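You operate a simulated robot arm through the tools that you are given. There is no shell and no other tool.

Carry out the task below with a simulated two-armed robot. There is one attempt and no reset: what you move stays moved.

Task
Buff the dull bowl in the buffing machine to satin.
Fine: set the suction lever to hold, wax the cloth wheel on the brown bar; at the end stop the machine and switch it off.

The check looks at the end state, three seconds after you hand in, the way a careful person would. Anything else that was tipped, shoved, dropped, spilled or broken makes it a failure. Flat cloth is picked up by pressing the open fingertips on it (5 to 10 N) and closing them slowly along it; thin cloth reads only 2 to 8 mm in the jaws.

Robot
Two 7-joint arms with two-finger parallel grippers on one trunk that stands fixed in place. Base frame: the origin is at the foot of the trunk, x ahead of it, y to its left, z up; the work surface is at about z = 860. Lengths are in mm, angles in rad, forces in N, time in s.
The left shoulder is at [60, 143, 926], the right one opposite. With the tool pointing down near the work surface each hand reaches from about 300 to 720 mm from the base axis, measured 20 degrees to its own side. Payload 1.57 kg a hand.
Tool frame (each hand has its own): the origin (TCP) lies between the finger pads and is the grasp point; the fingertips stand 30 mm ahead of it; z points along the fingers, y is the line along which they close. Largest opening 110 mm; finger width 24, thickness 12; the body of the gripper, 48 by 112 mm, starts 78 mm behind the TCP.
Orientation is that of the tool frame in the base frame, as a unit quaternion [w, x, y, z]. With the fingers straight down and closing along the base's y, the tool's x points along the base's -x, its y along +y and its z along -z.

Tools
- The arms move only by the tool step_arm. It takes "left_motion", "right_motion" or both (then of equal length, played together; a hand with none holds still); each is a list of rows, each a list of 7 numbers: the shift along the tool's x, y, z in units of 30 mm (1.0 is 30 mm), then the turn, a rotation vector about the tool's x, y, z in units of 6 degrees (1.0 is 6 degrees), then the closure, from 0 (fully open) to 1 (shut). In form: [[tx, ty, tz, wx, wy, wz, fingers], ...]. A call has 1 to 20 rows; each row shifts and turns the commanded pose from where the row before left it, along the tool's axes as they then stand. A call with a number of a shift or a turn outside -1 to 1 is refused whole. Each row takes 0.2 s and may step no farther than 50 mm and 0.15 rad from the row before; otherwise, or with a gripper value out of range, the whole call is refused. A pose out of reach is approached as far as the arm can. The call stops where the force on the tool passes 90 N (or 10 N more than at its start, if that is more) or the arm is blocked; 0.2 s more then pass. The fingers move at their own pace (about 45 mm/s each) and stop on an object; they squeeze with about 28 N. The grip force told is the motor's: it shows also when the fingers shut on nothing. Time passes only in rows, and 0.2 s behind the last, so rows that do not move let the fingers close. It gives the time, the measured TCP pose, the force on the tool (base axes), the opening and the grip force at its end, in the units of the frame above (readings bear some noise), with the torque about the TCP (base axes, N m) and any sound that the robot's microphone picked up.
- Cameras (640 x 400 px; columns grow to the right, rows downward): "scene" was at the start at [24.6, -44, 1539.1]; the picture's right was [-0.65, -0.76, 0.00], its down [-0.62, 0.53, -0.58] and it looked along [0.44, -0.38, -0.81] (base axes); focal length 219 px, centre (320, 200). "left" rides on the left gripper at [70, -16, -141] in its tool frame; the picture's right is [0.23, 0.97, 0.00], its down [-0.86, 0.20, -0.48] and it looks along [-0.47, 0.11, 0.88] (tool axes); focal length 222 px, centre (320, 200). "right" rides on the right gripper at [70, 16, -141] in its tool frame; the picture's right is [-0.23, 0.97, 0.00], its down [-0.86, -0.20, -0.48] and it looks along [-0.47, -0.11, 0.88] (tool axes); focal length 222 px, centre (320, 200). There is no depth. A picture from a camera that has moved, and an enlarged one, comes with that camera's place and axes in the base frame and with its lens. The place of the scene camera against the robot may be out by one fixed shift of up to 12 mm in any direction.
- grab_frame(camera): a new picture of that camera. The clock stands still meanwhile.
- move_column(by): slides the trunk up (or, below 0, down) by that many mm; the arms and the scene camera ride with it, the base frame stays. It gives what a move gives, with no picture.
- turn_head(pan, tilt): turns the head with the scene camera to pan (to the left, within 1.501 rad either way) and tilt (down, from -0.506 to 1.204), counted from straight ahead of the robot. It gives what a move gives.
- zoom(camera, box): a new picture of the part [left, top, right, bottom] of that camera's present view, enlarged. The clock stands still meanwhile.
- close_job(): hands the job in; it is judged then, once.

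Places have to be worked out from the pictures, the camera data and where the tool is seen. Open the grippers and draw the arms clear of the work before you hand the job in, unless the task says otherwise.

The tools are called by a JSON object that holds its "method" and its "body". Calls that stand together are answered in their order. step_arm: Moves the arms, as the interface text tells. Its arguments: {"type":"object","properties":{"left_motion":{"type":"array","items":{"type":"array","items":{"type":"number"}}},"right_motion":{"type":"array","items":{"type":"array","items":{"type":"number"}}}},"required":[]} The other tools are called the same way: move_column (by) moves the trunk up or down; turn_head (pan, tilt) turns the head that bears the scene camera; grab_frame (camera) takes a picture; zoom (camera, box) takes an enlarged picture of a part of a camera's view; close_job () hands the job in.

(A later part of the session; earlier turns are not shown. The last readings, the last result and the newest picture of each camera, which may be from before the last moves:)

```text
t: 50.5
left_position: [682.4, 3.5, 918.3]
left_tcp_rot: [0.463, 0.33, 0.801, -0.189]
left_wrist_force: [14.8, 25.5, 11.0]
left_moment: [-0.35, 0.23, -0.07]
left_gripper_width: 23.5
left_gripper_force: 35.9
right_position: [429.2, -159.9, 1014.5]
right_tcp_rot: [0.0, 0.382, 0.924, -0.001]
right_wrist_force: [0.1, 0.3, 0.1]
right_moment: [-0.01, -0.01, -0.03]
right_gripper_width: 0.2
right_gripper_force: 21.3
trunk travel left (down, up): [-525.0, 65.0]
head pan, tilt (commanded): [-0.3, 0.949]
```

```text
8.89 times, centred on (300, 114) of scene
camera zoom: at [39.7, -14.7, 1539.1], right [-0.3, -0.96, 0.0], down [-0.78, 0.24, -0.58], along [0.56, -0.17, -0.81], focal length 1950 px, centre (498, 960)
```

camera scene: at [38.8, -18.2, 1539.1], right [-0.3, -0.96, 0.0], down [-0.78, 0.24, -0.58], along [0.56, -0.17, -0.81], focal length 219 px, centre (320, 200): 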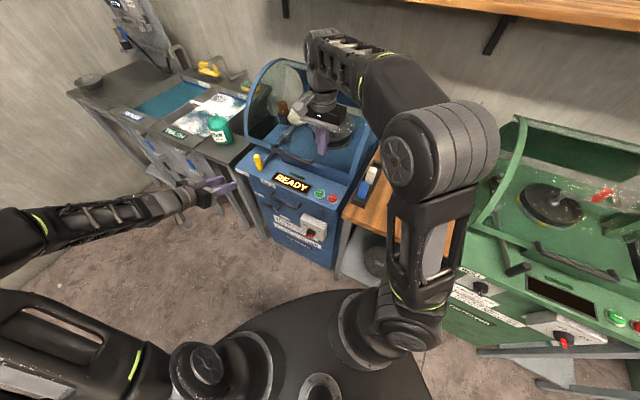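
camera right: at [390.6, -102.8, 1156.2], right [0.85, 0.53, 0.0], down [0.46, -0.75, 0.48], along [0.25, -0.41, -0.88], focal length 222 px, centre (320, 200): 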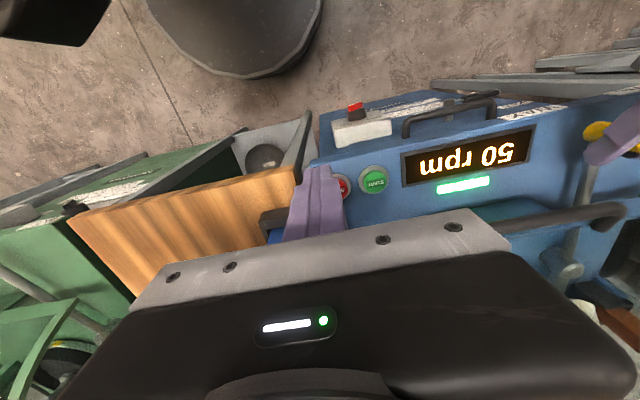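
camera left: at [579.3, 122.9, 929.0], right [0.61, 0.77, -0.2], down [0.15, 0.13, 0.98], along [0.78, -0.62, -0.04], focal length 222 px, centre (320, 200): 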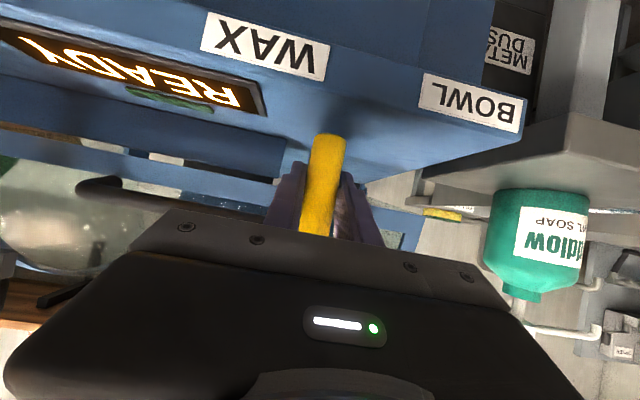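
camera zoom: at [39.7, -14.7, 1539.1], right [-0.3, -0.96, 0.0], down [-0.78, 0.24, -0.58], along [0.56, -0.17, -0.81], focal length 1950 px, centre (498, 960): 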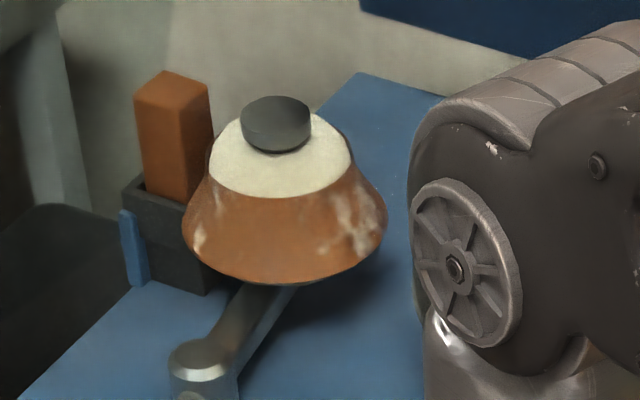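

Coverage is still increasing slowly. I hold four more seconds to get a full coat.

{"method": "step_arm", "body": {"left_motion": [[0, 0, 0, 0, 0, 0, 1], [0, 0, 0, 0, 0, 0, 1], [0, 0, 0, 0, 0, 0, 1], [0, 0, 0, 0, 0, 0, 1], [0, 0, 0, 0, 0, 0, 1], [0, 0, 0, 0, 0, 0, 1], [0, 0, 0, 0, 0, 0, 1], [0, 0, 0, 0, 0, 0, 1], [0, 0, 0, 0, 0, 0, 1], [0, 0, 0, 0, 0, 0, 1], [0, 0, 0, 0, 0, 0, 1], [0, 0, 0, 0, 0, 0, 1], [0, 0, 0, 0, 0, 0, 1], [0, 0, 0, 0, 0, 0, 1], [0, 0, 0, 0, 0, 0, 1], [0, 0, 0, 0, 0, 0, 1], [0, 0, 0, 0, 0, 0, 1], [0, 0, 0, 0, 0, 0, 1]]}}

{"method": "zoom", "body": {"camera": "scene", "box": [275, 92, 325, 137]}}

{"method": "step_arm", "body": {"left_motion": [[0, 0, 0, 0, 0, 0, 1]]}}

{"method": "zoom", "body": {"camera": "scene", "box": [275, 92, 325, 137]}}

```text
t: 54.3
left_position: [682.4, 2.6, 917.8]
left_tcp_rot: [0.463, 0.33, 0.8, -0.189]
left_wrist_force: [15.4, 25.4, 11.2]
left_moment: [-0.34, 0.21, -0.09]
left_gripper_width: 23.6
left_gripper_force: 36.0
right_position: [428.6, -159.7, 1014.2]
right_tcp_rot: [0.001, 0.383, 0.924, -0.002]
right_wrist_force: [0.4, 0.1, 0.1]
right_moment: [-0.01, 0.0, 0.0]
right_gripper_width: 0.0
right_gripper_force: 21.0
trunk travel left (down, up): [-525.0, 65.0]
head pan, tilt (commanded): [-0.3, 0.949]
```

```text
8.89 times, centred on (300, 114) of scene
camera zoom: at [39.7, -14.7, 1539.1], right [-0.3, -0.96, 0.0], down [-0.78, 0.24, -0.58], along [0.56, -0.17, -0.81], focal length 1950 px, centre (498, 960)
```

zoom: 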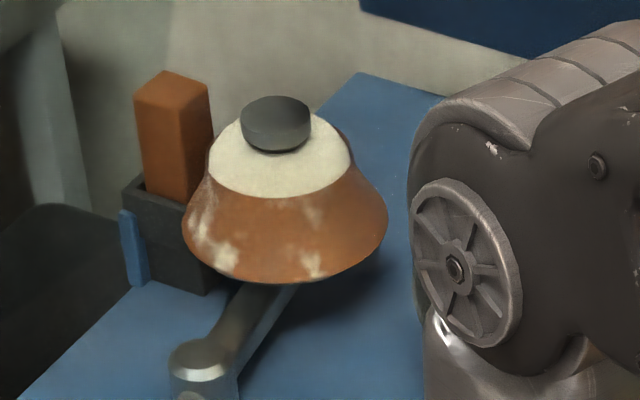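

```text
t: 54.7
left_position: [682.0, 0.9, 918.5]
left_tcp_rot: [0.463, 0.33, 0.8, -0.189]
left_wrist_force: [15.9, 25.7, 10.6]
left_moment: [-0.33, 0.22, -0.06]
left_gripper_width: 23.5
left_gripper_force: 36.0
right_position: [429.6, -160.0, 1014.3]
right_tcp_rot: [0.0, 0.383, 0.924, -0.001]
right_wrist_force: [-0.4, 0.9, -0.2]
right_moment: [0.0, 0.01, -0.03]
right_gripper_width: 0.1
right_gripper_force: 21.5
trunk travel left (down, up): [-525.0, 65.0]
head pan, tilt (commanded): [-0.3, 0.949]
```

```text
8.89 times, centred on (300, 114) of scene
camera zoom: at [39.8, -14.7, 1539.1], right [-0.3, -0.96, 0.0], down [-0.78, 0.24, -0.58], along [0.56, -0.17, -0.81], focal length 1950 px, centre (498, 960)
```

zoom: 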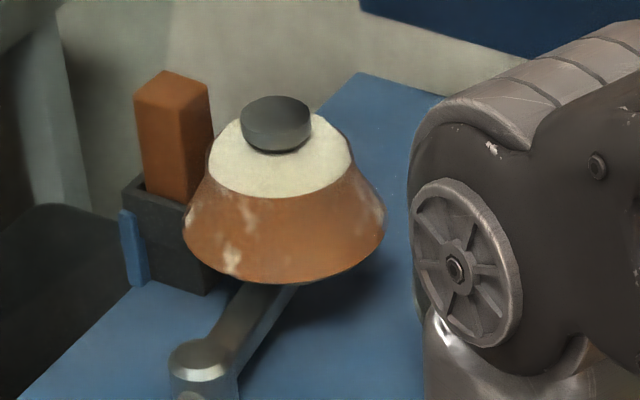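

The pattern no longer changes, so the coat is saturated. Now I swing the handle left through neutral toward BOWL in small steps.

{"method": "step_arm", "body": {"left_motion": [[0.02, 0.2, -0.04, 0, 0, 0, 1], [0.02, 0.2, -0.04, 0, 0, 0, 1], [0.02, 0.2, -0.03, 0, 0, 0, 1], [0.01, 0.2, -0.02, 0, 0, 0, 1], [0.01, 0.2, -0.02, 0, 0, 0, 1], [0, 0.2, -0.01, 0, 0, 0, 1], [0, 0.2, 0, 0, 0, 0, 1], [0, 0.2, 0, 0, 0, 0, 1], [0, 0.2, 0, 0, 0, 0, 1], [0, 0.2, 0.01, 0, 0, 0, 1]]}}

{"method": "zoom", "body": {"camera": "scene", "box": [225, 50, 385, 210]}}

```text
t: 56.9
left_position: [720.1, 44.6, 919.0]
left_tcp_rot: [0.462, 0.332, 0.8, -0.191]
left_wrist_force: [-4.5, 1.2, -1.1]
left_moment: [0.05, 0.44, -0.11]
left_gripper_width: 23.6
left_gripper_force: 35.8
right_position: [428.4, -163.3, 1015.3]
right_tcp_rot: [0.0, 0.382, 0.924, 0.0]
right_wrist_force: [-0.9, -0.1, 0.1]
right_moment: [-0.01, 0.0, 0.0]
right_gripper_width: 0.2
right_gripper_force: 21.5
trunk travel left (down, up): [-525.0, 65.0]
head pan, tilt (commanded): [-0.3, 0.949]
```

```text
2.50 times, centred on (305, 130) of scene
camera zoom: at [38.6, -18.0, 1539.1], right [-0.3, -0.96, 0.0], down [-0.78, 0.24, -0.58], along [0.56, -0.17, -0.81], focal length 549 px, centre (358, 375)
```

zoom: 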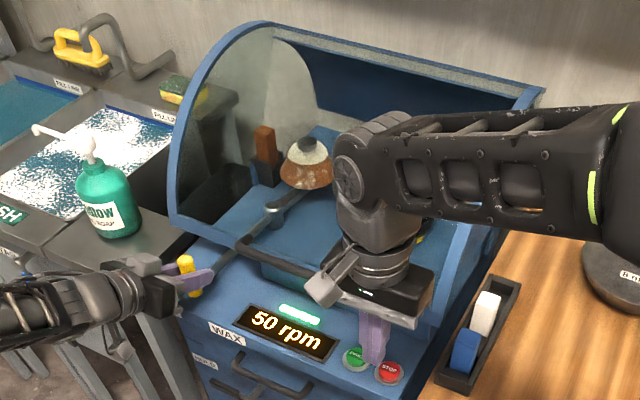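

No bowl contact yet at R≈-541. I move the right arm farther aside to unblock the scene view of the bowl while the left hand holds.

{"method": "step_arm", "body": {"right_motion": [[0.4, -0.8, 0, 0, 0, 0, 1], [0.4, -0.8, 0, 0, 0, 0, 1], [0.4, -0.8, 0, 0, 0, 0, 1], [0.4, -0.8, 0, 0, 0, 0, 1], [0.4, -0.8, 0, 0, 0, 0, 1]]}}

{"method": "zoom", "body": {"camera": "scene", "box": [225, 50, 385, 210]}}

```text
t: 58.1
left_position: [719.1, 44.2, 918.1]
left_tcp_rot: [0.463, 0.331, 0.8, -0.19]
left_wrist_force: [-4.1, 1.6, -0.4]
left_moment: [0.24, 1.01, 0.04]
left_gripper_width: 23.7
left_gripper_force: 35.5
right_position: [300.4, -205.9, 1014.4]
right_tcp_rot: [0.0, 0.382, 0.924, 0.001]
right_wrist_force: [-0.4, 0.2, -0.6]
right_moment: [0.02, 0.0, -0.01]
right_gripper_width: 0.0
right_gripper_force: 21.2
trunk travel left (down, up): [-525.0, 65.0]
head pan, tilt (commanded): [-0.3, 0.949]
```

```text
2.50 times, centred on (305, 130) of scene
camera zoom: at [38.6, -18.2, 1539.1], right [-0.3, -0.96, 0.0], down [-0.78, 0.24, -0.58], along [0.56, -0.17, -0.81], focal length 549 px, centre (358, 375)
```

zoom: 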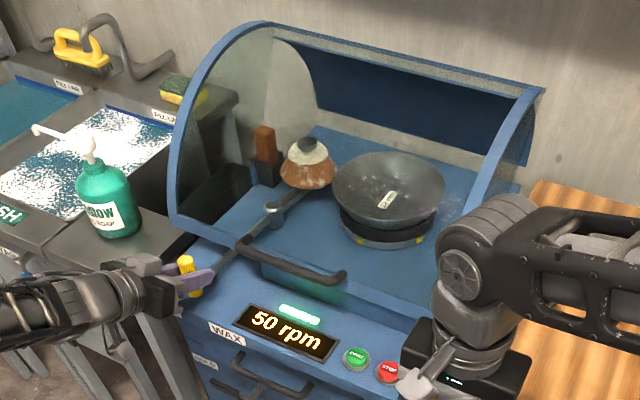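

The bowl is clearly visible now and rotating. I move the handle further left in small steps until the wheel meets the bowl.

{"method": "step_arm", "body": {"left_motion": [[0, 0.15, 0.01, 0, 0, 0, 1], [0, 0.15, 0.01, 0, 0, 0, 1], [-0.01, 0.15, 0.01, 0, 0, 0, 1], [-0.01, 0.15, 0.02, 0, 0, 0, 1]]}}

{"method": "zoom", "body": {"camera": "scene", "box": [285, 90, 355, 140]}}

```text
t: 59.1
left_position: [732.5, 54.4, 918.2]
left_tcp_rot: [0.462, 0.332, 0.8, -0.19]
left_wrist_force: [-4.5, -0.5, -3.1]
left_moment: [-0.43, -0.05, -0.43]
left_gripper_width: 23.7
left_gripper_force: 36.0
right_position: [301.7, -204.9, 1014.8]
right_tcp_rot: [0.0, 0.383, 0.924, -0.001]
right_wrist_force: [0.4, 1.0, -0.3]
right_moment: [0.02, 0.0, -0.04]
right_gripper_width: 0.1
right_gripper_force: 21.7
trunk travel left (down, up): [-525.0, 65.0]
head pan, tilt (commanded): [-0.3, 0.949]
```

```text
8.00 times, centred on (320, 115) of scene
camera zoom: at [38.5, -18.3, 1539.0], right [-0.3, -0.96, 0.0], down [-0.78, 0.24, -0.58], along [0.56, -0.17, -0.81], focal length 1756 px, centre (320, 880)
```

zoom: 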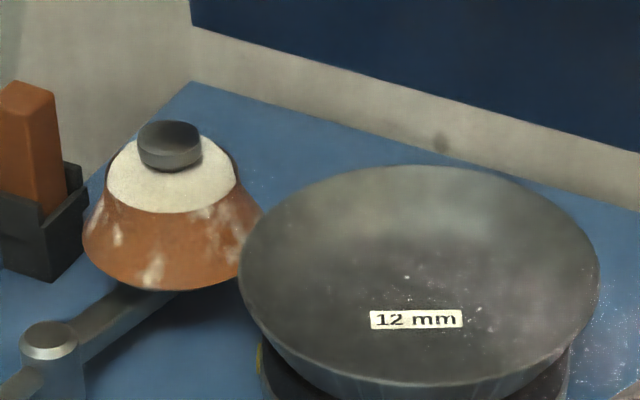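

Wheel is close to the bowl's outside but not yet in contact. I continue in 3 mm steps.

{"method": "step_arm", "body": {"left_motion": [[-0.01, 0.1, 0.02, 0, 0, 0, 1], [-0.01, 0.1, 0.02, 0, 0, 0, 1], [-0.01, 0.1, 0.02, 0, 0, 0, 1]]}}

{"method": "zoom", "body": {"camera": "scene", "box": [285, 90, 355, 140]}}

```text
t: 59.9
left_position: [740.7, 60.9, 918.3]
left_tcp_rot: [0.462, 0.333, 0.8, -0.192]
left_wrist_force: [-5.3, 0.2, -3.5]
left_moment: [-0.31, 0.07, -0.43]
left_gripper_width: 24.0
left_gripper_force: 36.2
right_position: [301.7, -205.7, 1014.0]
right_tcp_rot: [0.0, 0.383, 0.924, 0.0]
right_wrist_force: [-0.3, -0.6, -0.2]
right_moment: [0.01, 0.02, -0.01]
right_gripper_width: 0.0
right_gripper_force: 21.0
trunk travel left (down, up): [-525.0, 65.0]
head pan, tilt (commanded): [-0.3, 0.949]
```

```text
8.00 times, centred on (320, 115) of scene
camera zoom: at [38.4, -18.1, 1539.1], right [-0.3, -0.96, 0.0], down [-0.78, 0.24, -0.58], along [0.56, -0.17, -0.81], focal length 1756 px, centre (320, 880)
```

zoom: 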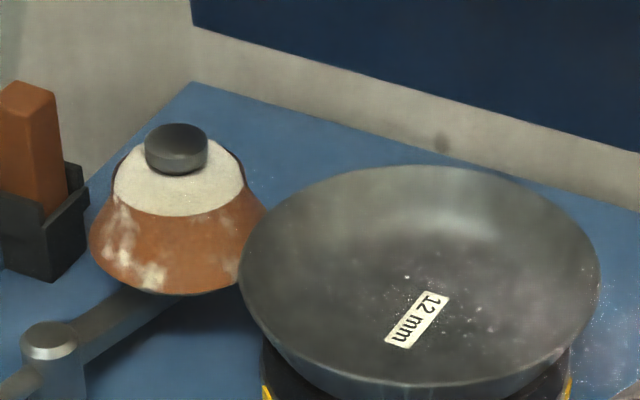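

Still no contact force at R≈-567. I go on a bit farther.

{"method": "step_arm", "body": {"left_motion": [[-0.01, 0.12, 0.02, 0, 0, 0, 1], [-0.01, 0.12, 0.02, 0, 0, 0, 1], [-0.01, 0.12, 0.02, 0, 0, 0, 1]]}}

{"method": "zoom", "body": {"camera": "scene", "box": [285, 90, 355, 140]}}

```text
t: 60.7
left_position: [751.0, 66.7, 918.5]
left_tcp_rot: [0.462, 0.332, 0.8, -0.19]
left_wrist_force: [-4.4, -0.3, -2.5]
left_moment: [-0.34, 0.19, -0.4]
left_gripper_width: 24.4
left_gripper_force: 36.0
right_position: [301.0, -204.1, 1013.3]
right_tcp_rot: [0.0, 0.382, 0.924, 0.0]
right_wrist_force: [0.5, -0.6, 0.4]
right_moment: [0.0, 0.01, 0.01]
right_gripper_width: 0.0
right_gripper_force: 21.6
trunk travel left (down, up): [-525.0, 65.0]
head pan, tilt (commanded): [-0.3, 0.949]
```

```text
8.00 times, centred on (320, 115) of scene
camera zoom: at [38.5, -18.4, 1539.1], right [-0.3, -0.96, 0.0], down [-0.78, 0.24, -0.58], along [0.56, -0.17, -0.81], focal length 1756 px, centre (320, 880)
```

zoom: 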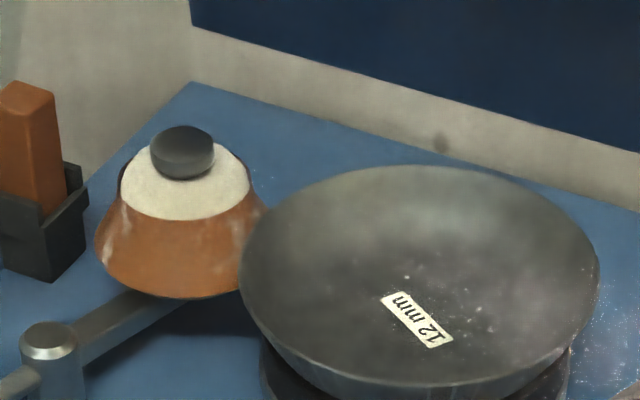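

Still clear; R≈-578. I continue toward the BOWL label position.

{"method": "step_arm", "body": {"left_motion": [[-0.02, 0.12, 0.03, 0, 0, 0, 1], [-0.02, 0.12, 0.03, 0, 0, 0, 1], [-0.02, 0.12, 0.03, 0, 0, 0, 1]]}}

{"method": "zoom", "body": {"camera": "scene", "box": [285, 90, 355, 140]}}

{"method": "zoom", "body": {"camera": "scene", "box": [225, 130, 325, 210]}}

```text
t: 61.5
left_position: [759.7, 72.1, 918.6]
left_tcp_rot: [0.462, 0.331, 0.8, -0.19]
left_wrist_force: [-3.0, -0.5, -1.0]
left_moment: [-0.21, 0.15, -0.15]
left_gripper_width: 24.0
left_gripper_force: 36.1
right_position: [300.8, -205.7, 1013.8]
right_tcp_rot: [0.0, 0.382, 0.924, 0.0]
right_wrist_force: [-0.1, -0.1, -0.3]
right_moment: [-0.02, -0.03, 0.0]
right_gripper_width: 0.1
right_gripper_force: 20.6
trunk travel left (down, up): [-525.0, 65.0]
head pan, tilt (commanded): [-0.3, 0.949]
```

```text
8.00 times, centred on (320, 115) of scene
camera zoom: at [38.5, -18.3, 1539.1], right [-0.3, -0.96, 0.0], down [-0.78, 0.24, -0.58], along [0.56, -0.17, -0.81], focal length 1756 px, centre (320, 880)
```

zoom: 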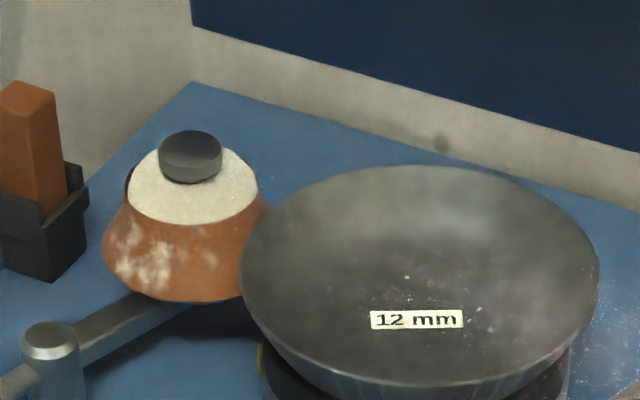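

```text
5.00 times, centred on (275, 170) of scene
camera zoom: at [38.5, -18.3, 1539.1], right [-0.3, -0.96, 0.0], down [-0.78, 0.24, -0.58], along [0.56, -0.17, -0.81], focal length 1097 px, centre (545, 350)
```

zoom: 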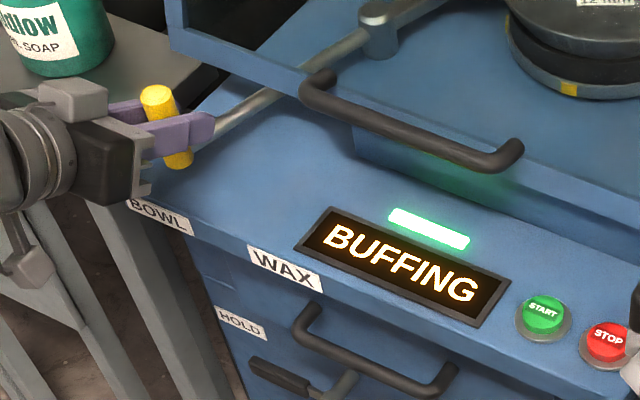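

The display now says BUFFING. I hold here and watch the bowl and display.

{"method": "step_arm", "body": {"left_motion": [[-0.01, 0.1, 0.02, 0, 0, 0, 1], [0, 0, 0, 0, 0, 0, 1], [0, 0, 0, 0, 0, 0, 1], [0, 0, 0, 0, 0, 0, 1], [0, 0, 0, 0, 0, 0, 1], [0, 0, 0, 0, 0, 0, 1], [0, 0, 0, 0, 0, 0, 1]]}}

{"method": "zoom", "body": {"camera": "scene", "box": [285, 90, 355, 140]}}

{"method": "zoom", "body": {"camera": "scene", "box": [225, 130, 325, 210]}}

```text
t: 63.1
left_position: [762.9, 74.3, 918.7]
left_tcp_rot: [0.462, 0.332, 0.8, -0.19]
left_wrist_force: [-3.1, -1.4, -0.1]
left_moment: [-0.27, 0.31, 0.11]
left_gripper_width: 23.8
left_gripper_force: 35.5
right_position: [301.2, -205.4, 1013.9]
right_tcp_rot: [0.001, 0.383, 0.924, 0.0]
right_wrist_force: [-0.3, 0.5, 0.6]
right_moment: [-0.04, 0.02, -0.02]
right_gripper_width: 0.0
right_gripper_force: 21.0
trunk travel left (down, up): [-525.0, 65.0]
head pan, tilt (commanded): [-0.3, 0.949]
```

```text
8.00 times, centred on (320, 115) of scene
camera zoom: at [38.6, -18.3, 1539.1], right [-0.3, -0.96, 0.0], down [-0.78, 0.24, -0.58], along [0.56, -0.17, -0.81], focal length 1756 px, centre (320, 880)
```

zoom: 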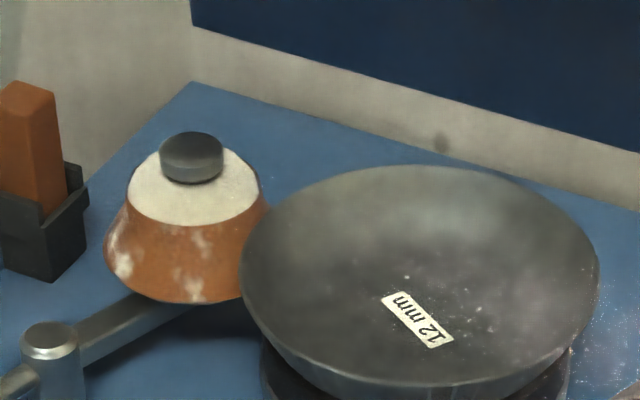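

```text
5.00 times, centred on (275, 170) of scene
camera zoom: at [38.6, -18.3, 1539.1], right [-0.3, -0.96, 0.0], down [-0.78, 0.24, -0.58], along [0.56, -0.17, -0.81], focal length 1097 px, centre (545, 350)
```

zoom: 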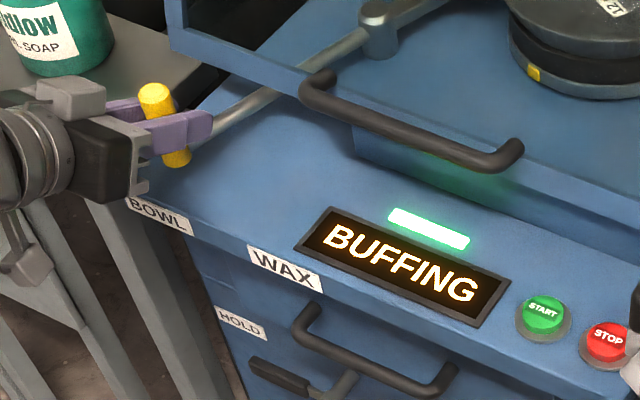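

Still BUFFING with a light load. I hold for four seconds and look again.

{"method": "step_arm", "body": {"left_motion": [[0, 0, 0, 0, 0, 0, 1], [0, 0, 0, 0, 0, 0, 1], [0, 0, 0, 0, 0, 0, 1], [0, 0, 0, 0, 0, 0, 1], [0, 0, 0, 0, 0, 0, 1], [0, 0, 0, 0, 0, 0, 1], [0, 0, 0, 0, 0, 0, 1], [0, 0, 0, 0, 0, 0, 1], [0, 0, 0, 0, 0, 0, 1], [0, 0, 0, 0, 0, 0, 1], [0, 0, 0, 0, 0, 0, 1], [0, 0, 0, 0, 0, 0, 1], [0, 0, 0, 0, 0, 0, 1], [0, 0, 0, 0, 0, 0, 1], [0, 0, 0, 0, 0, 0, 1], [0, 0, 0, 0, 0, 0, 1], [0, 0, 0, 0, 0, 0, 1], [0, 0, 0, 0, 0, 0, 1], [0, 0, 0, 0, 0, 0, 1], [0, 0, 0, 0, 0, 0, 1]]}}

{"method": "zoom", "body": {"camera": "scene", "box": [285, 90, 355, 140]}}

{"method": "zoom", "body": {"camera": "scene", "box": [225, 130, 325, 210]}}

```text
t: 67.3
left_position: [762.0, 72.9, 917.6]
left_tcp_rot: [0.462, 0.332, 0.8, -0.191]
left_wrist_force: [-3.2, -1.4, 0.2]
left_moment: [-0.3, 0.26, 0.07]
left_gripper_width: 23.8
left_gripper_force: 35.2
right_position: [300.9, -204.5, 1013.1]
right_tcp_rot: [0.001, 0.383, 0.924, 0.0]
right_wrist_force: [0.0, 0.1, -0.4]
right_moment: [0.01, -0.01, -0.03]
right_gripper_width: 0.1
right_gripper_force: 21.4
trunk travel left (down, up): [-525.0, 65.0]
head pan, tilt (commanded): [-0.3, 0.949]
```

```text
8.00 times, centred on (320, 115) of scene
camera zoom: at [38.4, -18.3, 1539.1], right [-0.3, -0.96, 0.0], down [-0.78, 0.24, -0.58], along [0.56, -0.17, -0.81], focal length 1756 px, centre (320, 880)
```

zoom: 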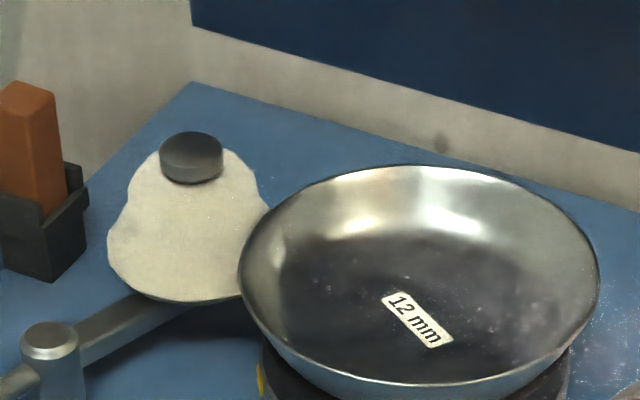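

```text
5.00 times, centred on (275, 170) of scene
camera zoom: at [38.4, -18.3, 1539.1], right [-0.3, -0.96, 0.0], down [-0.78, 0.24, -0.58], along [0.56, -0.17, -0.81], focal length 1097 px, centre (545, 350)
```

zoom: 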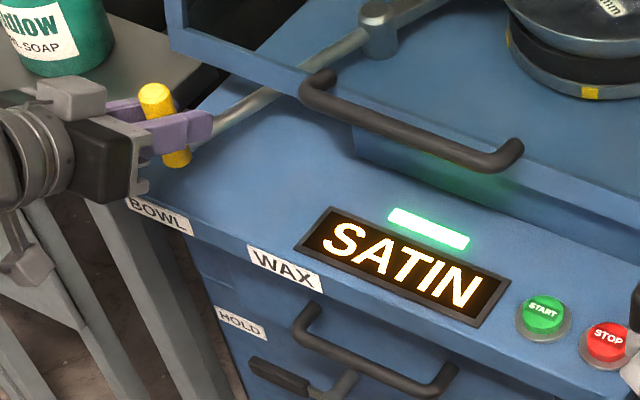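

The display reads SATIN, the bowl shines and the wheel's wax is used up. I take the wheel off the bowl right away, returning the handle to neutral.

{"method": "step_arm", "body": {"left_motion": [[0.025, -0.28, -0.045, 0, 0, 0, 1], [0.025, -0.28, -0.045, 0, 0, 0, 1], [0.02, -0.28, -0.04, 0, 0, 0, 1], [0.02, -0.28, -0.04, 0, 0, 0, 1], [0.02, -0.28, -0.035, 0, 0, 0, 1], [0.015, -0.28, -0.03, 0, 0, 0, 1], [0.01, -0.28, -0.02, 0, 0, 0, 1], [0.005, -0.28, -0.01, 0, 0, 0, 1], [0, -0.28, 0, 0, 0, 0, 1]]}}

{"method": "zoom", "body": {"camera": "scene", "box": [225, 50, 385, 210]}}

```text
t: 69.3
left_position: [703.4, 26.1, 917.6]
left_tcp_rot: [0.462, 0.332, 0.8, -0.191]
left_wrist_force: [4.7, -3.6, -0.9]
left_moment: [-0.82, 0.04, 0.14]
left_gripper_width: 23.6
left_gripper_force: 36.2
right_position: [302.1, -205.6, 1013.8]
right_tcp_rot: [0.001, 0.384, 0.924, 0.0]
right_wrist_force: [0.1, -0.4, 0.2]
right_moment: [-0.01, 0.06, 0.01]
right_gripper_width: 0.1
right_gripper_force: 21.3
trunk travel left (down, up): [-525.0, 65.0]
head pan, tilt (commanded): [-0.3, 0.949]
```

```text
2.50 times, centred on (305, 130) of scene
camera zoom: at [39.5, -18.5, 1539.0], right [-0.3, -0.96, 0.0], down [-0.78, 0.24, -0.58], along [0.56, -0.17, -0.81], focal length 549 px, centre (358, 375)
```

zoom: 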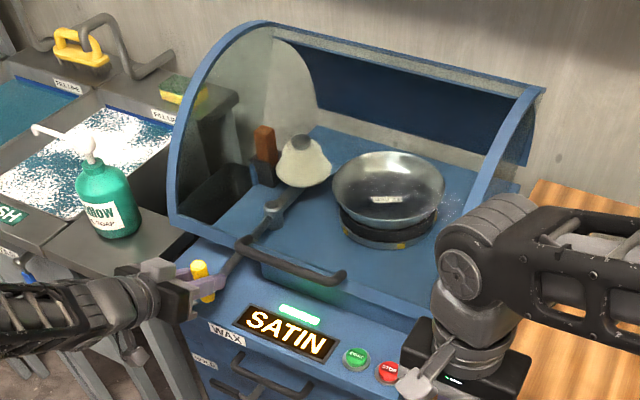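

Handle is back at its starting spot. Now I bring the right hand over STOP (≈[483, -209]).

{"method": "step_arm", "body": {"right_motion": [[-0.726, 0.7, 0, 0, 0, 0, 1], [-0.726, 0.7, 0, 0, 0, 0, 1], [-0.726, 0.7, 0, 0, 0, 0, 1], [-0.726, 0.7, 0, 0, 0, 0, 1], [-0.726, 0.7, 0, 0, 0, 0, 1], [-0.726, 0.7, 0, 0, 0, 0, 1], [0, 0, 0.967, 0, 0, 0, 1], [0, 0, 0.967, 0, 0, 0, 1], [0, 0, 0.967, 0, 0, 0, 1]]}}

{"method": "zoom", "body": {"camera": "right", "box": [220, 100, 420, 240]}}

```text
t: 71.3
left_position: [703.0, 26.2, 917.6]
left_tcp_rot: [0.462, 0.332, 0.8, -0.191]
left_wrist_force: [2.3, -3.6, -2.0]
left_moment: [-0.27, 0.22, 0.07]
left_gripper_width: 24.0
left_gripper_force: 35.9
right_position: [483.1, -208.8, 925.4]
right_tcp_rot: [-0.001, 0.382, 0.924, 0.0]
right_wrist_force: [0.5, 0.0, -0.2]
right_moment: [0.0, 0.03, 0.01]
right_gripper_width: 0.0
right_gripper_force: 21.8
trunk travel left (down, up): [-525.0, 65.0]
head pan, tilt (commanded): [-0.3, 0.949]
```

```text
2.86 times, centred on (320, 170) of right
camera zoom: at [445.9, -148.0, 1068.2], right [0.85, 0.53, 0.0], down [0.46, -0.75, 0.48], along [0.25, -0.41, -0.88], focal length 635 px, centre (320, 286)
```

zoom: 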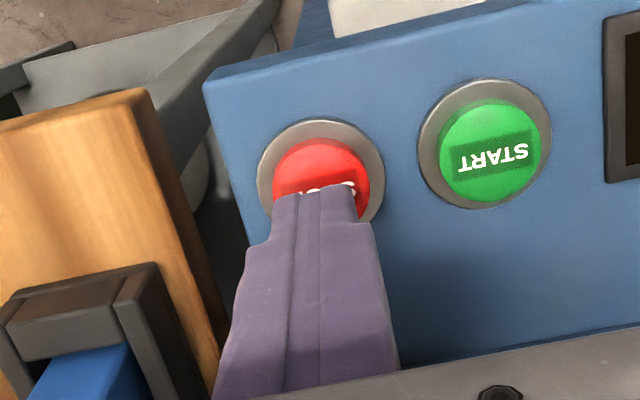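

Alignment over STOP matches the START press. I press it.

{"method": "step_arm", "body": {"right_motion": [[0, 0, 0.4, 0, 0, 0, 1], [0, 0, 0.3, 0, 0, 0, 1], [0, 0, 0.12, 0, 0, 0, 1], [0, 0, 0.1, 0, 0, 0, 1], [0, 0, 0.1, 0, 0, 0, 1]]}}

{"method": "zoom", "body": {"camera": "scene", "box": [225, 130, 325, 210]}}

```text
t: 72.5
left_position: [703.5, 26.4, 918.9]
left_tcp_rot: [0.462, 0.331, 0.801, -0.189]
left_wrist_force: [4.4, -2.6, -4.7]
left_moment: [-0.72, -0.12, 0.2]
left_gripper_width: 24.0
left_gripper_force: 36.3
right_position: [483.2, -208.2, 898.5]
right_tcp_rot: [0.002, 0.382, 0.924, 0.0]
right_wrist_force: [-1.4, -4.1, 9.6]
right_moment: [-0.11, 0.06, 0.1]
right_gripper_width: 0.2
right_gripper_force: 21.6
trunk travel left (down, up): [-525.0, 65.0]
head pan, tilt (commanded): [-0.3, 0.949]
heard: click
```

```text
5.00 times, centred on (275, 170) of scene
camera zoom: at [39.1, -18.6, 1539.2], right [-0.3, -0.96, 0.0], down [-0.78, 0.24, -0.58], along [0.56, -0.17, -0.81], focal length 1097 px, centre (545, 350)
```

zoom: 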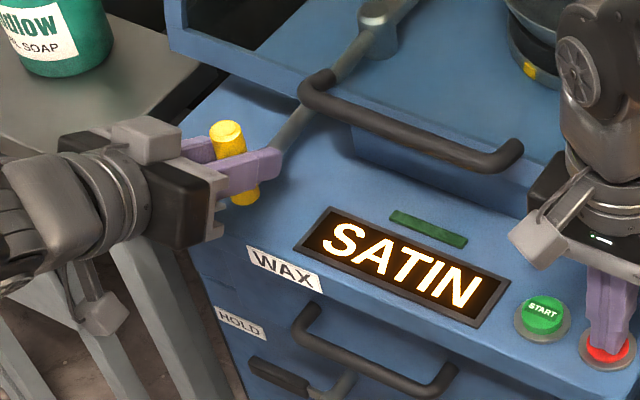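

Click, and the green lamp is off: the machine is stopped, with SATIN shown. I lift the right hand, release the handle with the left and back it out the way it came.

{"method": "step_arm", "body": {"left_motion": [[0, 0, 0, 0, 0, 0, 0.4], [0, 0, 0, 0, 0, 0, 0.4], [0, 0, 0, 0, 0, 0, 0.4], [0.263, 0, -0.933, 0, 0, 0, 0.4], [0.263, 0, -0.933, 0, 0, 0, 0.4], [0.263, 0, -0.933, 0, 0, 0, 0.4], [0.263, 0, -0.933, 0, 0, 0, 0.4], [0.263, 0, -0.933, 0, 0, 0, 0.4], [0.263, 0, -0.933, 0, 0, 0, 0.4]], "right_motion": [[0, 0, -0.5, 0, 0, 0, 1], [0, 0, -0.9, 0, 0, 0, 1], [0.3, 0, -0.9, 0, 0, 0, 1], [0.7, -0.7, -0.5, 0, 0, 0, 1], [0.7, -0.7, -0.5, 0, 0, 0, 1], [0.7, -0.7, 0, 0, 0, 0, 1], [0.7, -0.7, 0, 0, 0, 0, 1], [0.7, -0.7, 0, 0, 0, 0, 1], [0, 0, 0, 0, 0, 0, 1]]}}

{"method": "grab_frame", "body": {"camera": "scene"}}

{"method": "grab_frame", "body": {"camera": "left"}}

```text
t: 74.5
left_position: [583.3, 146.1, 959.7]
left_tcp_rot: [0.462, 0.332, 0.8, -0.191]
left_wrist_force: [0.5, 0.9, 0.2]
left_moment: [0.0, -0.02, 0.03]
left_gripper_width: 66.0
left_gripper_force: 0.1
right_position: [325.5, -202.4, 996.0]
right_tcp_rot: [0.0, 0.383, 0.924, 0.0]
right_wrist_force: [-0.5, 0.4, 0.2]
right_moment: [-0.02, 0.0, -0.01]
right_gripper_width: 0.0
right_gripper_force: 21.5
trunk travel left (down, up): [-525.0, 65.0]
head pan, tilt (commanded): [-0.3, 0.949]
```

```text
taken
camera scene: at [38.7, -17.9, 1539.1], right [-0.3, -0.96, 0.0], down [-0.78, 0.24, -0.58], along [0.56, -0.17, -0.81], focal length 219 px, centre (320, 200)
```

scene: 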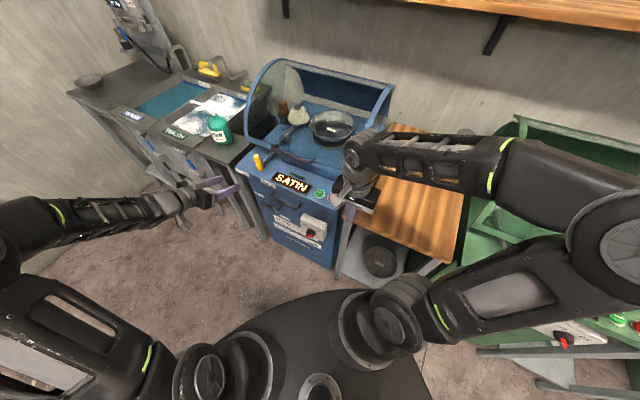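

```text
taken
camera left: at [460.4, 244.9, 971.1], right [0.61, 0.77, -0.19], down [0.15, 0.13, 0.98], along [0.78, -0.63, -0.04], focal length 222 px, centre (320, 200)
```

left: 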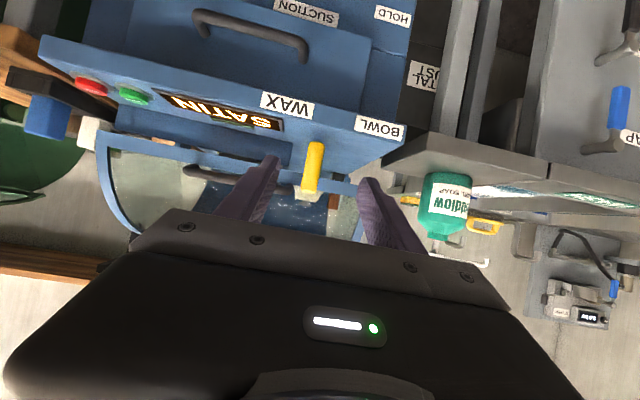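

Handle stays in neutral. Next the switch: I bring the left hand back in front of the knob along the reverse of the earlier path.

{"method": "step_arm", "body": {"left_motion": [[0.897, -0.697, 0.402, 0, 0, 0, 0.5], [0.897, -0.697, 0.402, 0, 0, 0, 0.5], [0.897, -0.697, 0.402, 0, 0, 0, 0.5], [0.897, -0.697, 0.402, 0, 0, 0, 0.5], [0.897, -0.697, 0.402, 0, 0, 0, 0.5], [0.897, -0.697, 0.402, 0, 0, 0, 0.5], [0.897, -0.697, 0.402, 0, 0, 0, 0.5], [0.897, -0.697, 0.402, 0, 0, 0, 0.5], [0.897, -0.697, 0.402, 0, 0, 0, 0.5], [0.897, -0.697, 0.402, 0, 0, 0, 0.5], [0.897, -0.697, 0.402, 0, 0, 0, 0.5], [0.897, -0.697, 0.402, 0, 0, 0, 0.5]]}}

{"method": "step_arm", "body": {"left_motion": [[0, 0, 0, 0, -1, 0, 0.5], [0, 0, 0, 0, -1, 0, 0.5], [0, 0, 0, 0, -1, 0, 0.5], [0, 0, 0, 0, -1, 0, 0.5], [0, 0, 0, 0, -1, 0, 0.5], [0, 0, 0, 0, 0, 0.9375, 0.5], [0, 0, 0, 0, 0, 0.9375, 0.5], [0, 0, 0, 0, 0, 0.9375, 0.5], [0, 0, 0, 0, 0, 0.9375, 0.5], [0, 0, 0, 0, 0, 0.9375, 0.5], [0, 0, 0, 0, 0, 0.9375, 0.5], [0, 0, 0, 0, 0, 0.9375, 0.5], [0, 0, 0, 0, 0, 0.9375, 0.5]]}}

{"method": "zoom", "body": {"camera": "left", "box": [220, 90, 420, 250]}}

```text
t: 77.1
left_position: [381.3, -4.2, 607.9]
left_tcp_rot: [0.462, 0.331, 0.8, -0.19]
left_wrist_force: [-0.9, 0.3, 0.0]
left_moment: [-0.05, 0.02, 0.0]
left_gripper_width: 55.4
left_gripper_force: 0.0
right_position: [326.6, -201.4, 995.0]
right_tcp_rot: [0.0, 0.382, 0.924, 0.0]
right_wrist_force: [-0.7, -0.6, 0.1]
right_moment: [-0.05, -0.01, 0.02]
right_gripper_width: 0.2
right_gripper_force: 21.5
trunk travel left (down, up): [-525.0, 65.0]
head pan, tilt (commanded): [-0.3, 0.949]
```

```text
t: 79.9
left_position: [381.8, -5.9, 608.5]
left_tcp_rot: [0.707, 0.5, 0.499, 0.0]
left_wrist_force: [0.2, 0.3, 0.2]
left_moment: [0.01, -0.01, 0.05]
left_gripper_width: 55.1
left_gripper_force: 0.1
right_position: [327.6, -201.3, 994.5]
right_tcp_rot: [0.0, 0.383, 0.924, 0.0]
right_wrist_force: [-0.5, 0.1, -0.4]
right_moment: [0.03, 0.03, 0.0]
right_gripper_width: 0.0
right_gripper_force: 21.2
trunk travel left (down, up): [-525.0, 65.0]
head pan, tilt (commanded): [-0.3, 0.949]
```

```text
2.50 times, centred on (320, 170) of left
camera zoom: at [308.2, 119.1, 548.2], right [0.6, 0.6, 0.53], down [-0.67, 0.01, 0.74], along [0.44, -0.8, 0.41], focal length 555 px, centre (320, 275)
```

zoom: 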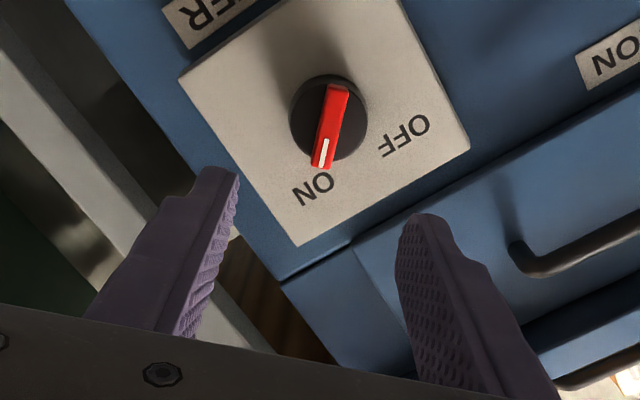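

The mark is at ON and my fingers are aligned across the bar. I shift 3 mm, advance 120 mm to the earlier grip depth and close.

{"method": "step_arm", "body": {"left_motion": [[0.04, 0.087, 0, 0, 0, 0, 0.5], [0, 0, 0.999, 0, 0, 0, 0.5], [0, 0, 0.999, 0, 0, 0, 0.5], [0, 0, 0.999, 0, 0, 0, 0.5], [0, 0, 0.999, 0, 0, 0, 0.5], [0, 0, 0, 0, 0, 0, 0.5]]}}

{"method": "zoom", "body": {"camera": "left", "box": [220, 90, 420, 250]}}

```text
t: 81.3
left_position: [468.2, -90.0, 609.2]
left_tcp_rot: [0.707, 0.499, 0.501, 0.0]
left_wrist_force: [-0.6, 0.3, 0.2]
left_moment: [0.0, 0.02, 0.02]
left_gripper_width: 55.1
left_gripper_force: 0.1
right_position: [327.1, -201.4, 994.9]
right_tcp_rot: [0.001, 0.383, 0.924, 0.0]
right_wrist_force: [-0.7, -0.1, 0.8]
right_moment: [0.0, -0.02, 0.0]
right_gripper_width: 0.0
right_gripper_force: 21.0
trunk travel left (down, up): [-525.0, 65.0]
head pan, tilt (commanded): [-0.3, 0.949]
```

```text
2.50 times, centred on (320, 170) of left
camera zoom: at [394.9, 35.0, 548.8], right [0.6, 0.6, 0.53], down [-0.67, 0.01, 0.75], along [0.44, -0.8, 0.41], focal length 555 px, centre (320, 275)
```

zoom: 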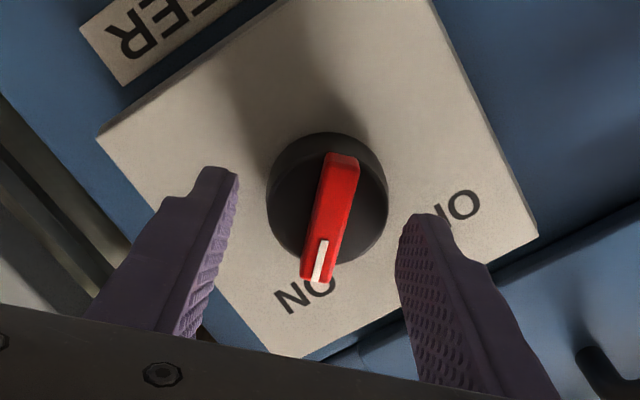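

Aligned. I close on the bar.

{"method": "step_arm", "body": {"left_motion": [[0, 0, 0, 0, 0, 0, 1], [0, 0, 0, 0, 0, 0, 1], [0, 0, 0, 0, 0, 0, 1], [0, 0, 0, 0, 0, 0, 1], [0, 0, 0, 0, 0, 0, 1]]}}

```text
t: 82.5
left_position: [469.2, -89.6, 611.1]
left_tcp_rot: [0.708, 0.499, 0.5, 0.002]
left_wrist_force: [5.7, 6.6, 12.7]
left_moment: [-0.41, 0.12, 0.14]
left_gripper_width: 11.1
left_gripper_force: 28.4
right_position: [327.0, -201.9, 995.2]
right_tcp_rot: [0.0, 0.383, 0.924, 0.0]
right_wrist_force: [-0.3, 0.0, 0.3]
right_moment: [-0.03, -0.03, -0.02]
right_gripper_width: 0.2
right_gripper_force: 21.0
trunk travel left (down, up): [-525.0, 65.0]
head pan, tilt (commanded): [-0.3, 0.949]
```

Grip 11.1 mm on the bar. I relieve the side load and turn it counter-clockwise 90° back to OFF.

{"method": "step_arm", "body": {"left_motion": [[0, 0.08, 0, 0, 0, 0, 1], [0, 0, 0, 0, 0, -1, 1], [0, 0, 0, 0, 0, -1, 1], [0, 0, 0, 0, 0, -1, 1], [0, 0, 0, 0, 0, -1, 1], [0, 0, 0, 0, 0, -1, 1], [0, 0, 0, 0, 0, -1, 1], [0, 0, 0, 0, 0, -1, 1], [0, 0, 0, 0, 0, -1, 1]]}}

{"method": "zoom", "body": {"camera": "left", "box": [220, 90, 420, 250]}}

```text
t: 84.5
left_position: [469.7, -87.7, 610.7]
left_tcp_rot: [0.646, 0.252, 0.661, -0.287]
left_wrist_force: [14.5, -11.4, 4.2]
left_moment: [0.34, 0.33, -0.05]
left_gripper_width: 10.7
left_gripper_force: 27.9
right_position: [327.2, -202.1, 995.9]
right_tcp_rot: [-0.001, 0.382, 0.924, 0.001]
right_wrist_force: [-0.1, 0.6, 0.4]
right_moment: [0.0, 0.0, -0.05]
right_gripper_width: 0.0
right_gripper_force: 21.5
trunk travel left (down, up): [-525.0, 65.0]
head pan, tilt (commanded): [-0.3, 0.949]
```

```text
2.50 times, centred on (320, 170) of left
camera zoom: at [356.1, -3.9, 542.8], right [0.68, 0.68, -0.28], down [-0.17, 0.51, 0.84], along [0.72, -0.53, 0.46], focal length 555 px, centre (320, 275)
```

zoom: 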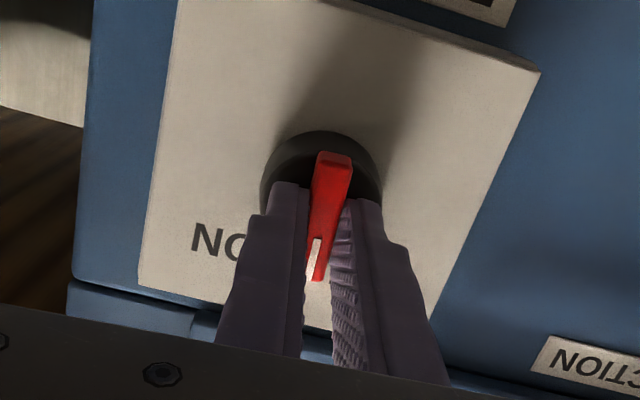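

Half way; the bar follows. I turn the remaining 42°.

{"method": "step_arm", "body": {"left_motion": [[0, 0, 0, 0, 0, -1, 1], [0, 0, 0, 0, 0, -1, 1], [0, 0, 0, 0, 0, -1, 1], [0, 0, 0, 0, 0, -1, 1], [0, 0, 0, 0, 0, -1, 1], [0, 0, 0, 0, 0, -1, 1], [0, 0, 0, 0, 0, -1, 1]]}}

{"method": "zoom", "body": {"camera": "left", "box": [220, 90, 420, 250]}}

{"method": "zoom", "body": {"camera": "scene", "box": [270, 160, 350, 240]}}

```text
t: 86.1
left_position: [468.6, -88.0, 611.7]
left_tcp_rot: [0.5, -0.001, 0.707, -0.5]
left_wrist_force: [19.2, -8.2, 4.0]
left_moment: [0.13, 0.15, -0.15]
left_gripper_width: 11.1
left_gripper_force: 29.1
right_position: [328.1, -202.7, 994.7]
right_tcp_rot: [-0.001, 0.382, 0.924, 0.001]
right_wrist_force: [-0.1, 0.5, -0.1]
right_moment: [0.02, 0.0, 0.01]
right_gripper_width: 0.3
right_gripper_force: 21.4
trunk travel left (down, up): [-525.0, 65.0]
head pan, tilt (commanded): [-0.3, 0.949]
```

```text
2.50 times, centred on (320, 170) of left
camera zoom: at [327.6, -32.4, 573.4], right [0.37, 0.37, -0.85], down [0.19, 0.87, 0.46], along [0.91, -0.33, 0.25], focal length 555 px, centre (320, 275)
```

zoom: 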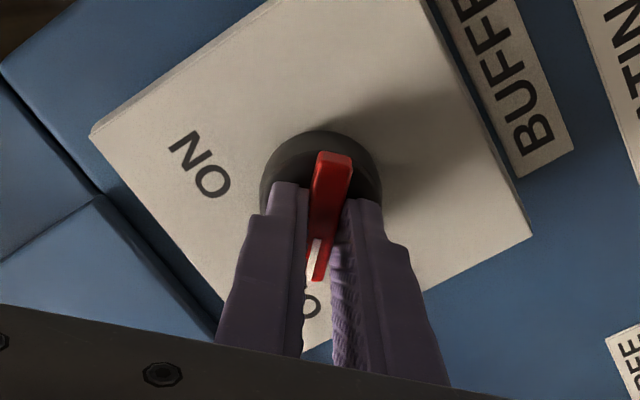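

```text
5.00 times, centred on (310, 200) of scene
camera zoom: at [40.0, -18.8, 1539.0], right [-0.3, -0.96, 0.0], down [-0.78, 0.24, -0.58], along [0.56, -0.17, -0.81], focal length 1097 px, centre (370, 200)
```

zoom: 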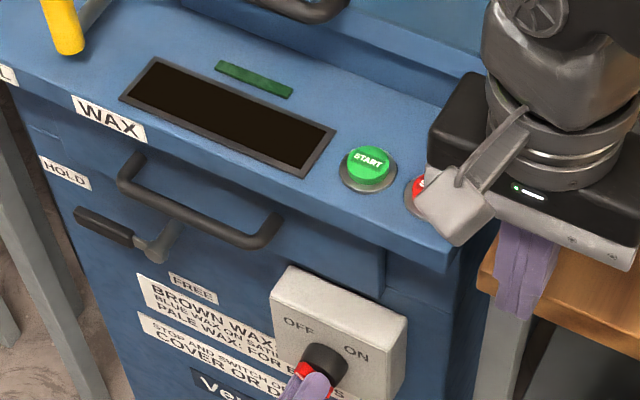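

The display is dark, so the machine is switched off. I open and pull straight back from the knob.

{"method": "step_arm", "body": {"left_motion": [[0, 0, 0, 0, 0, 0, 0.5], [0, 0, 0, 0, 0, 0, 0.5], [0, 0, 0, 0, 0, 0, 0.5], [0, 0, -0.8, 0, 0, 0, 0.5], [0, 0, -1, 0, 0, 0, 0.5], [0, 0, -1, 0, 0, 0, 0.5], [0, 0, -1, 0, 0, 0, 0.5], [0, 0, -1, 0, 0, 0, 0.5]], "right_motion": [[0, 0, 0, 0, 0, 0, 1], [0, 0, 0, 0, 0, 0, 1], [0, 0, -0.5, 0, 0, 0, 1], [0, 0, -1, 0, 0, 0, 1], [0, 0, -1, 0, 0, 0, 1], [0, 0, -1, 0, 0, 0, 0.8], [0, 0, 0, 0, 0, 0, 0.5], [0, 0, 0, 0, 0, 0, 0]]}}

{"method": "grab_frame", "body": {"camera": "left"}}

{"method": "grab_frame", "body": {"camera": "scene"}}

```text
t: 87.9
left_position: [368.0, 15.5, 610.6]
left_tcp_rot: [0.501, -0.001, 0.707, -0.499]
left_wrist_force: [0.6, 0.2, -0.1]
left_moment: [-0.01, -0.01, -0.04]
left_gripper_width: 55.1
left_gripper_force: 0.1
right_position: [327.0, -201.7, 1100.2]
right_tcp_rot: [-0.001, 0.382, 0.924, 0.0]
right_wrist_force: [0.2, 0.5, -0.4]
right_moment: [0.03, 0.0, 0.01]
right_gripper_width: 64.0
right_gripper_force: 0.1
trunk travel left (down, up): [-525.0, 65.0]
head pan, tilt (commanded): [-0.3, 0.949]
```

```text
taken
camera left: at [224.9, 70.3, 573.2], right [0.37, 0.37, -0.85], down [0.19, 0.87, 0.46], along [0.91, -0.33, 0.25], focal length 222 px, centre (320, 200)
```

left: 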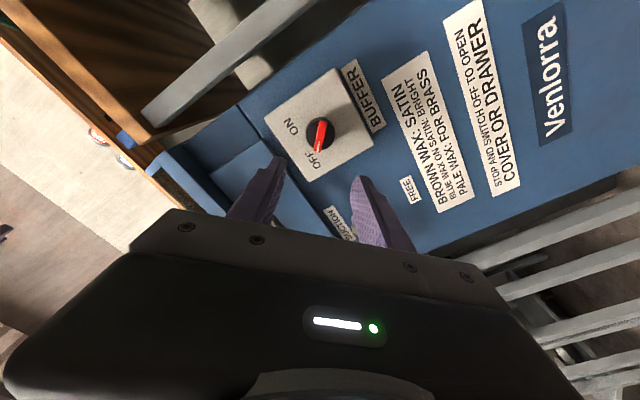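

```text
taken
camera scene: at [38.5, -17.8, 1539.1], right [-0.3, -0.96, 0.0], down [-0.78, 0.24, -0.58], along [0.56, -0.17, -0.81], focal length 219 px, centre (320, 200)
```

scene: 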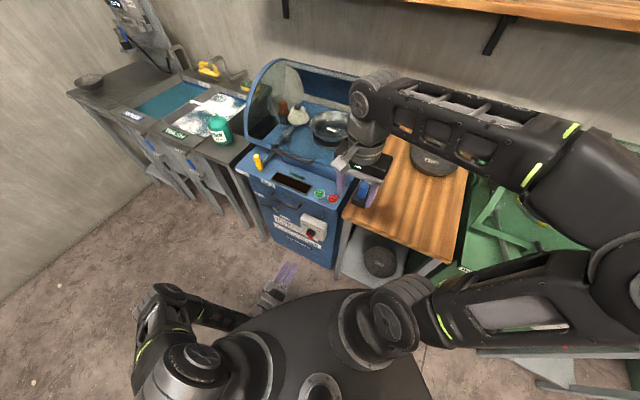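

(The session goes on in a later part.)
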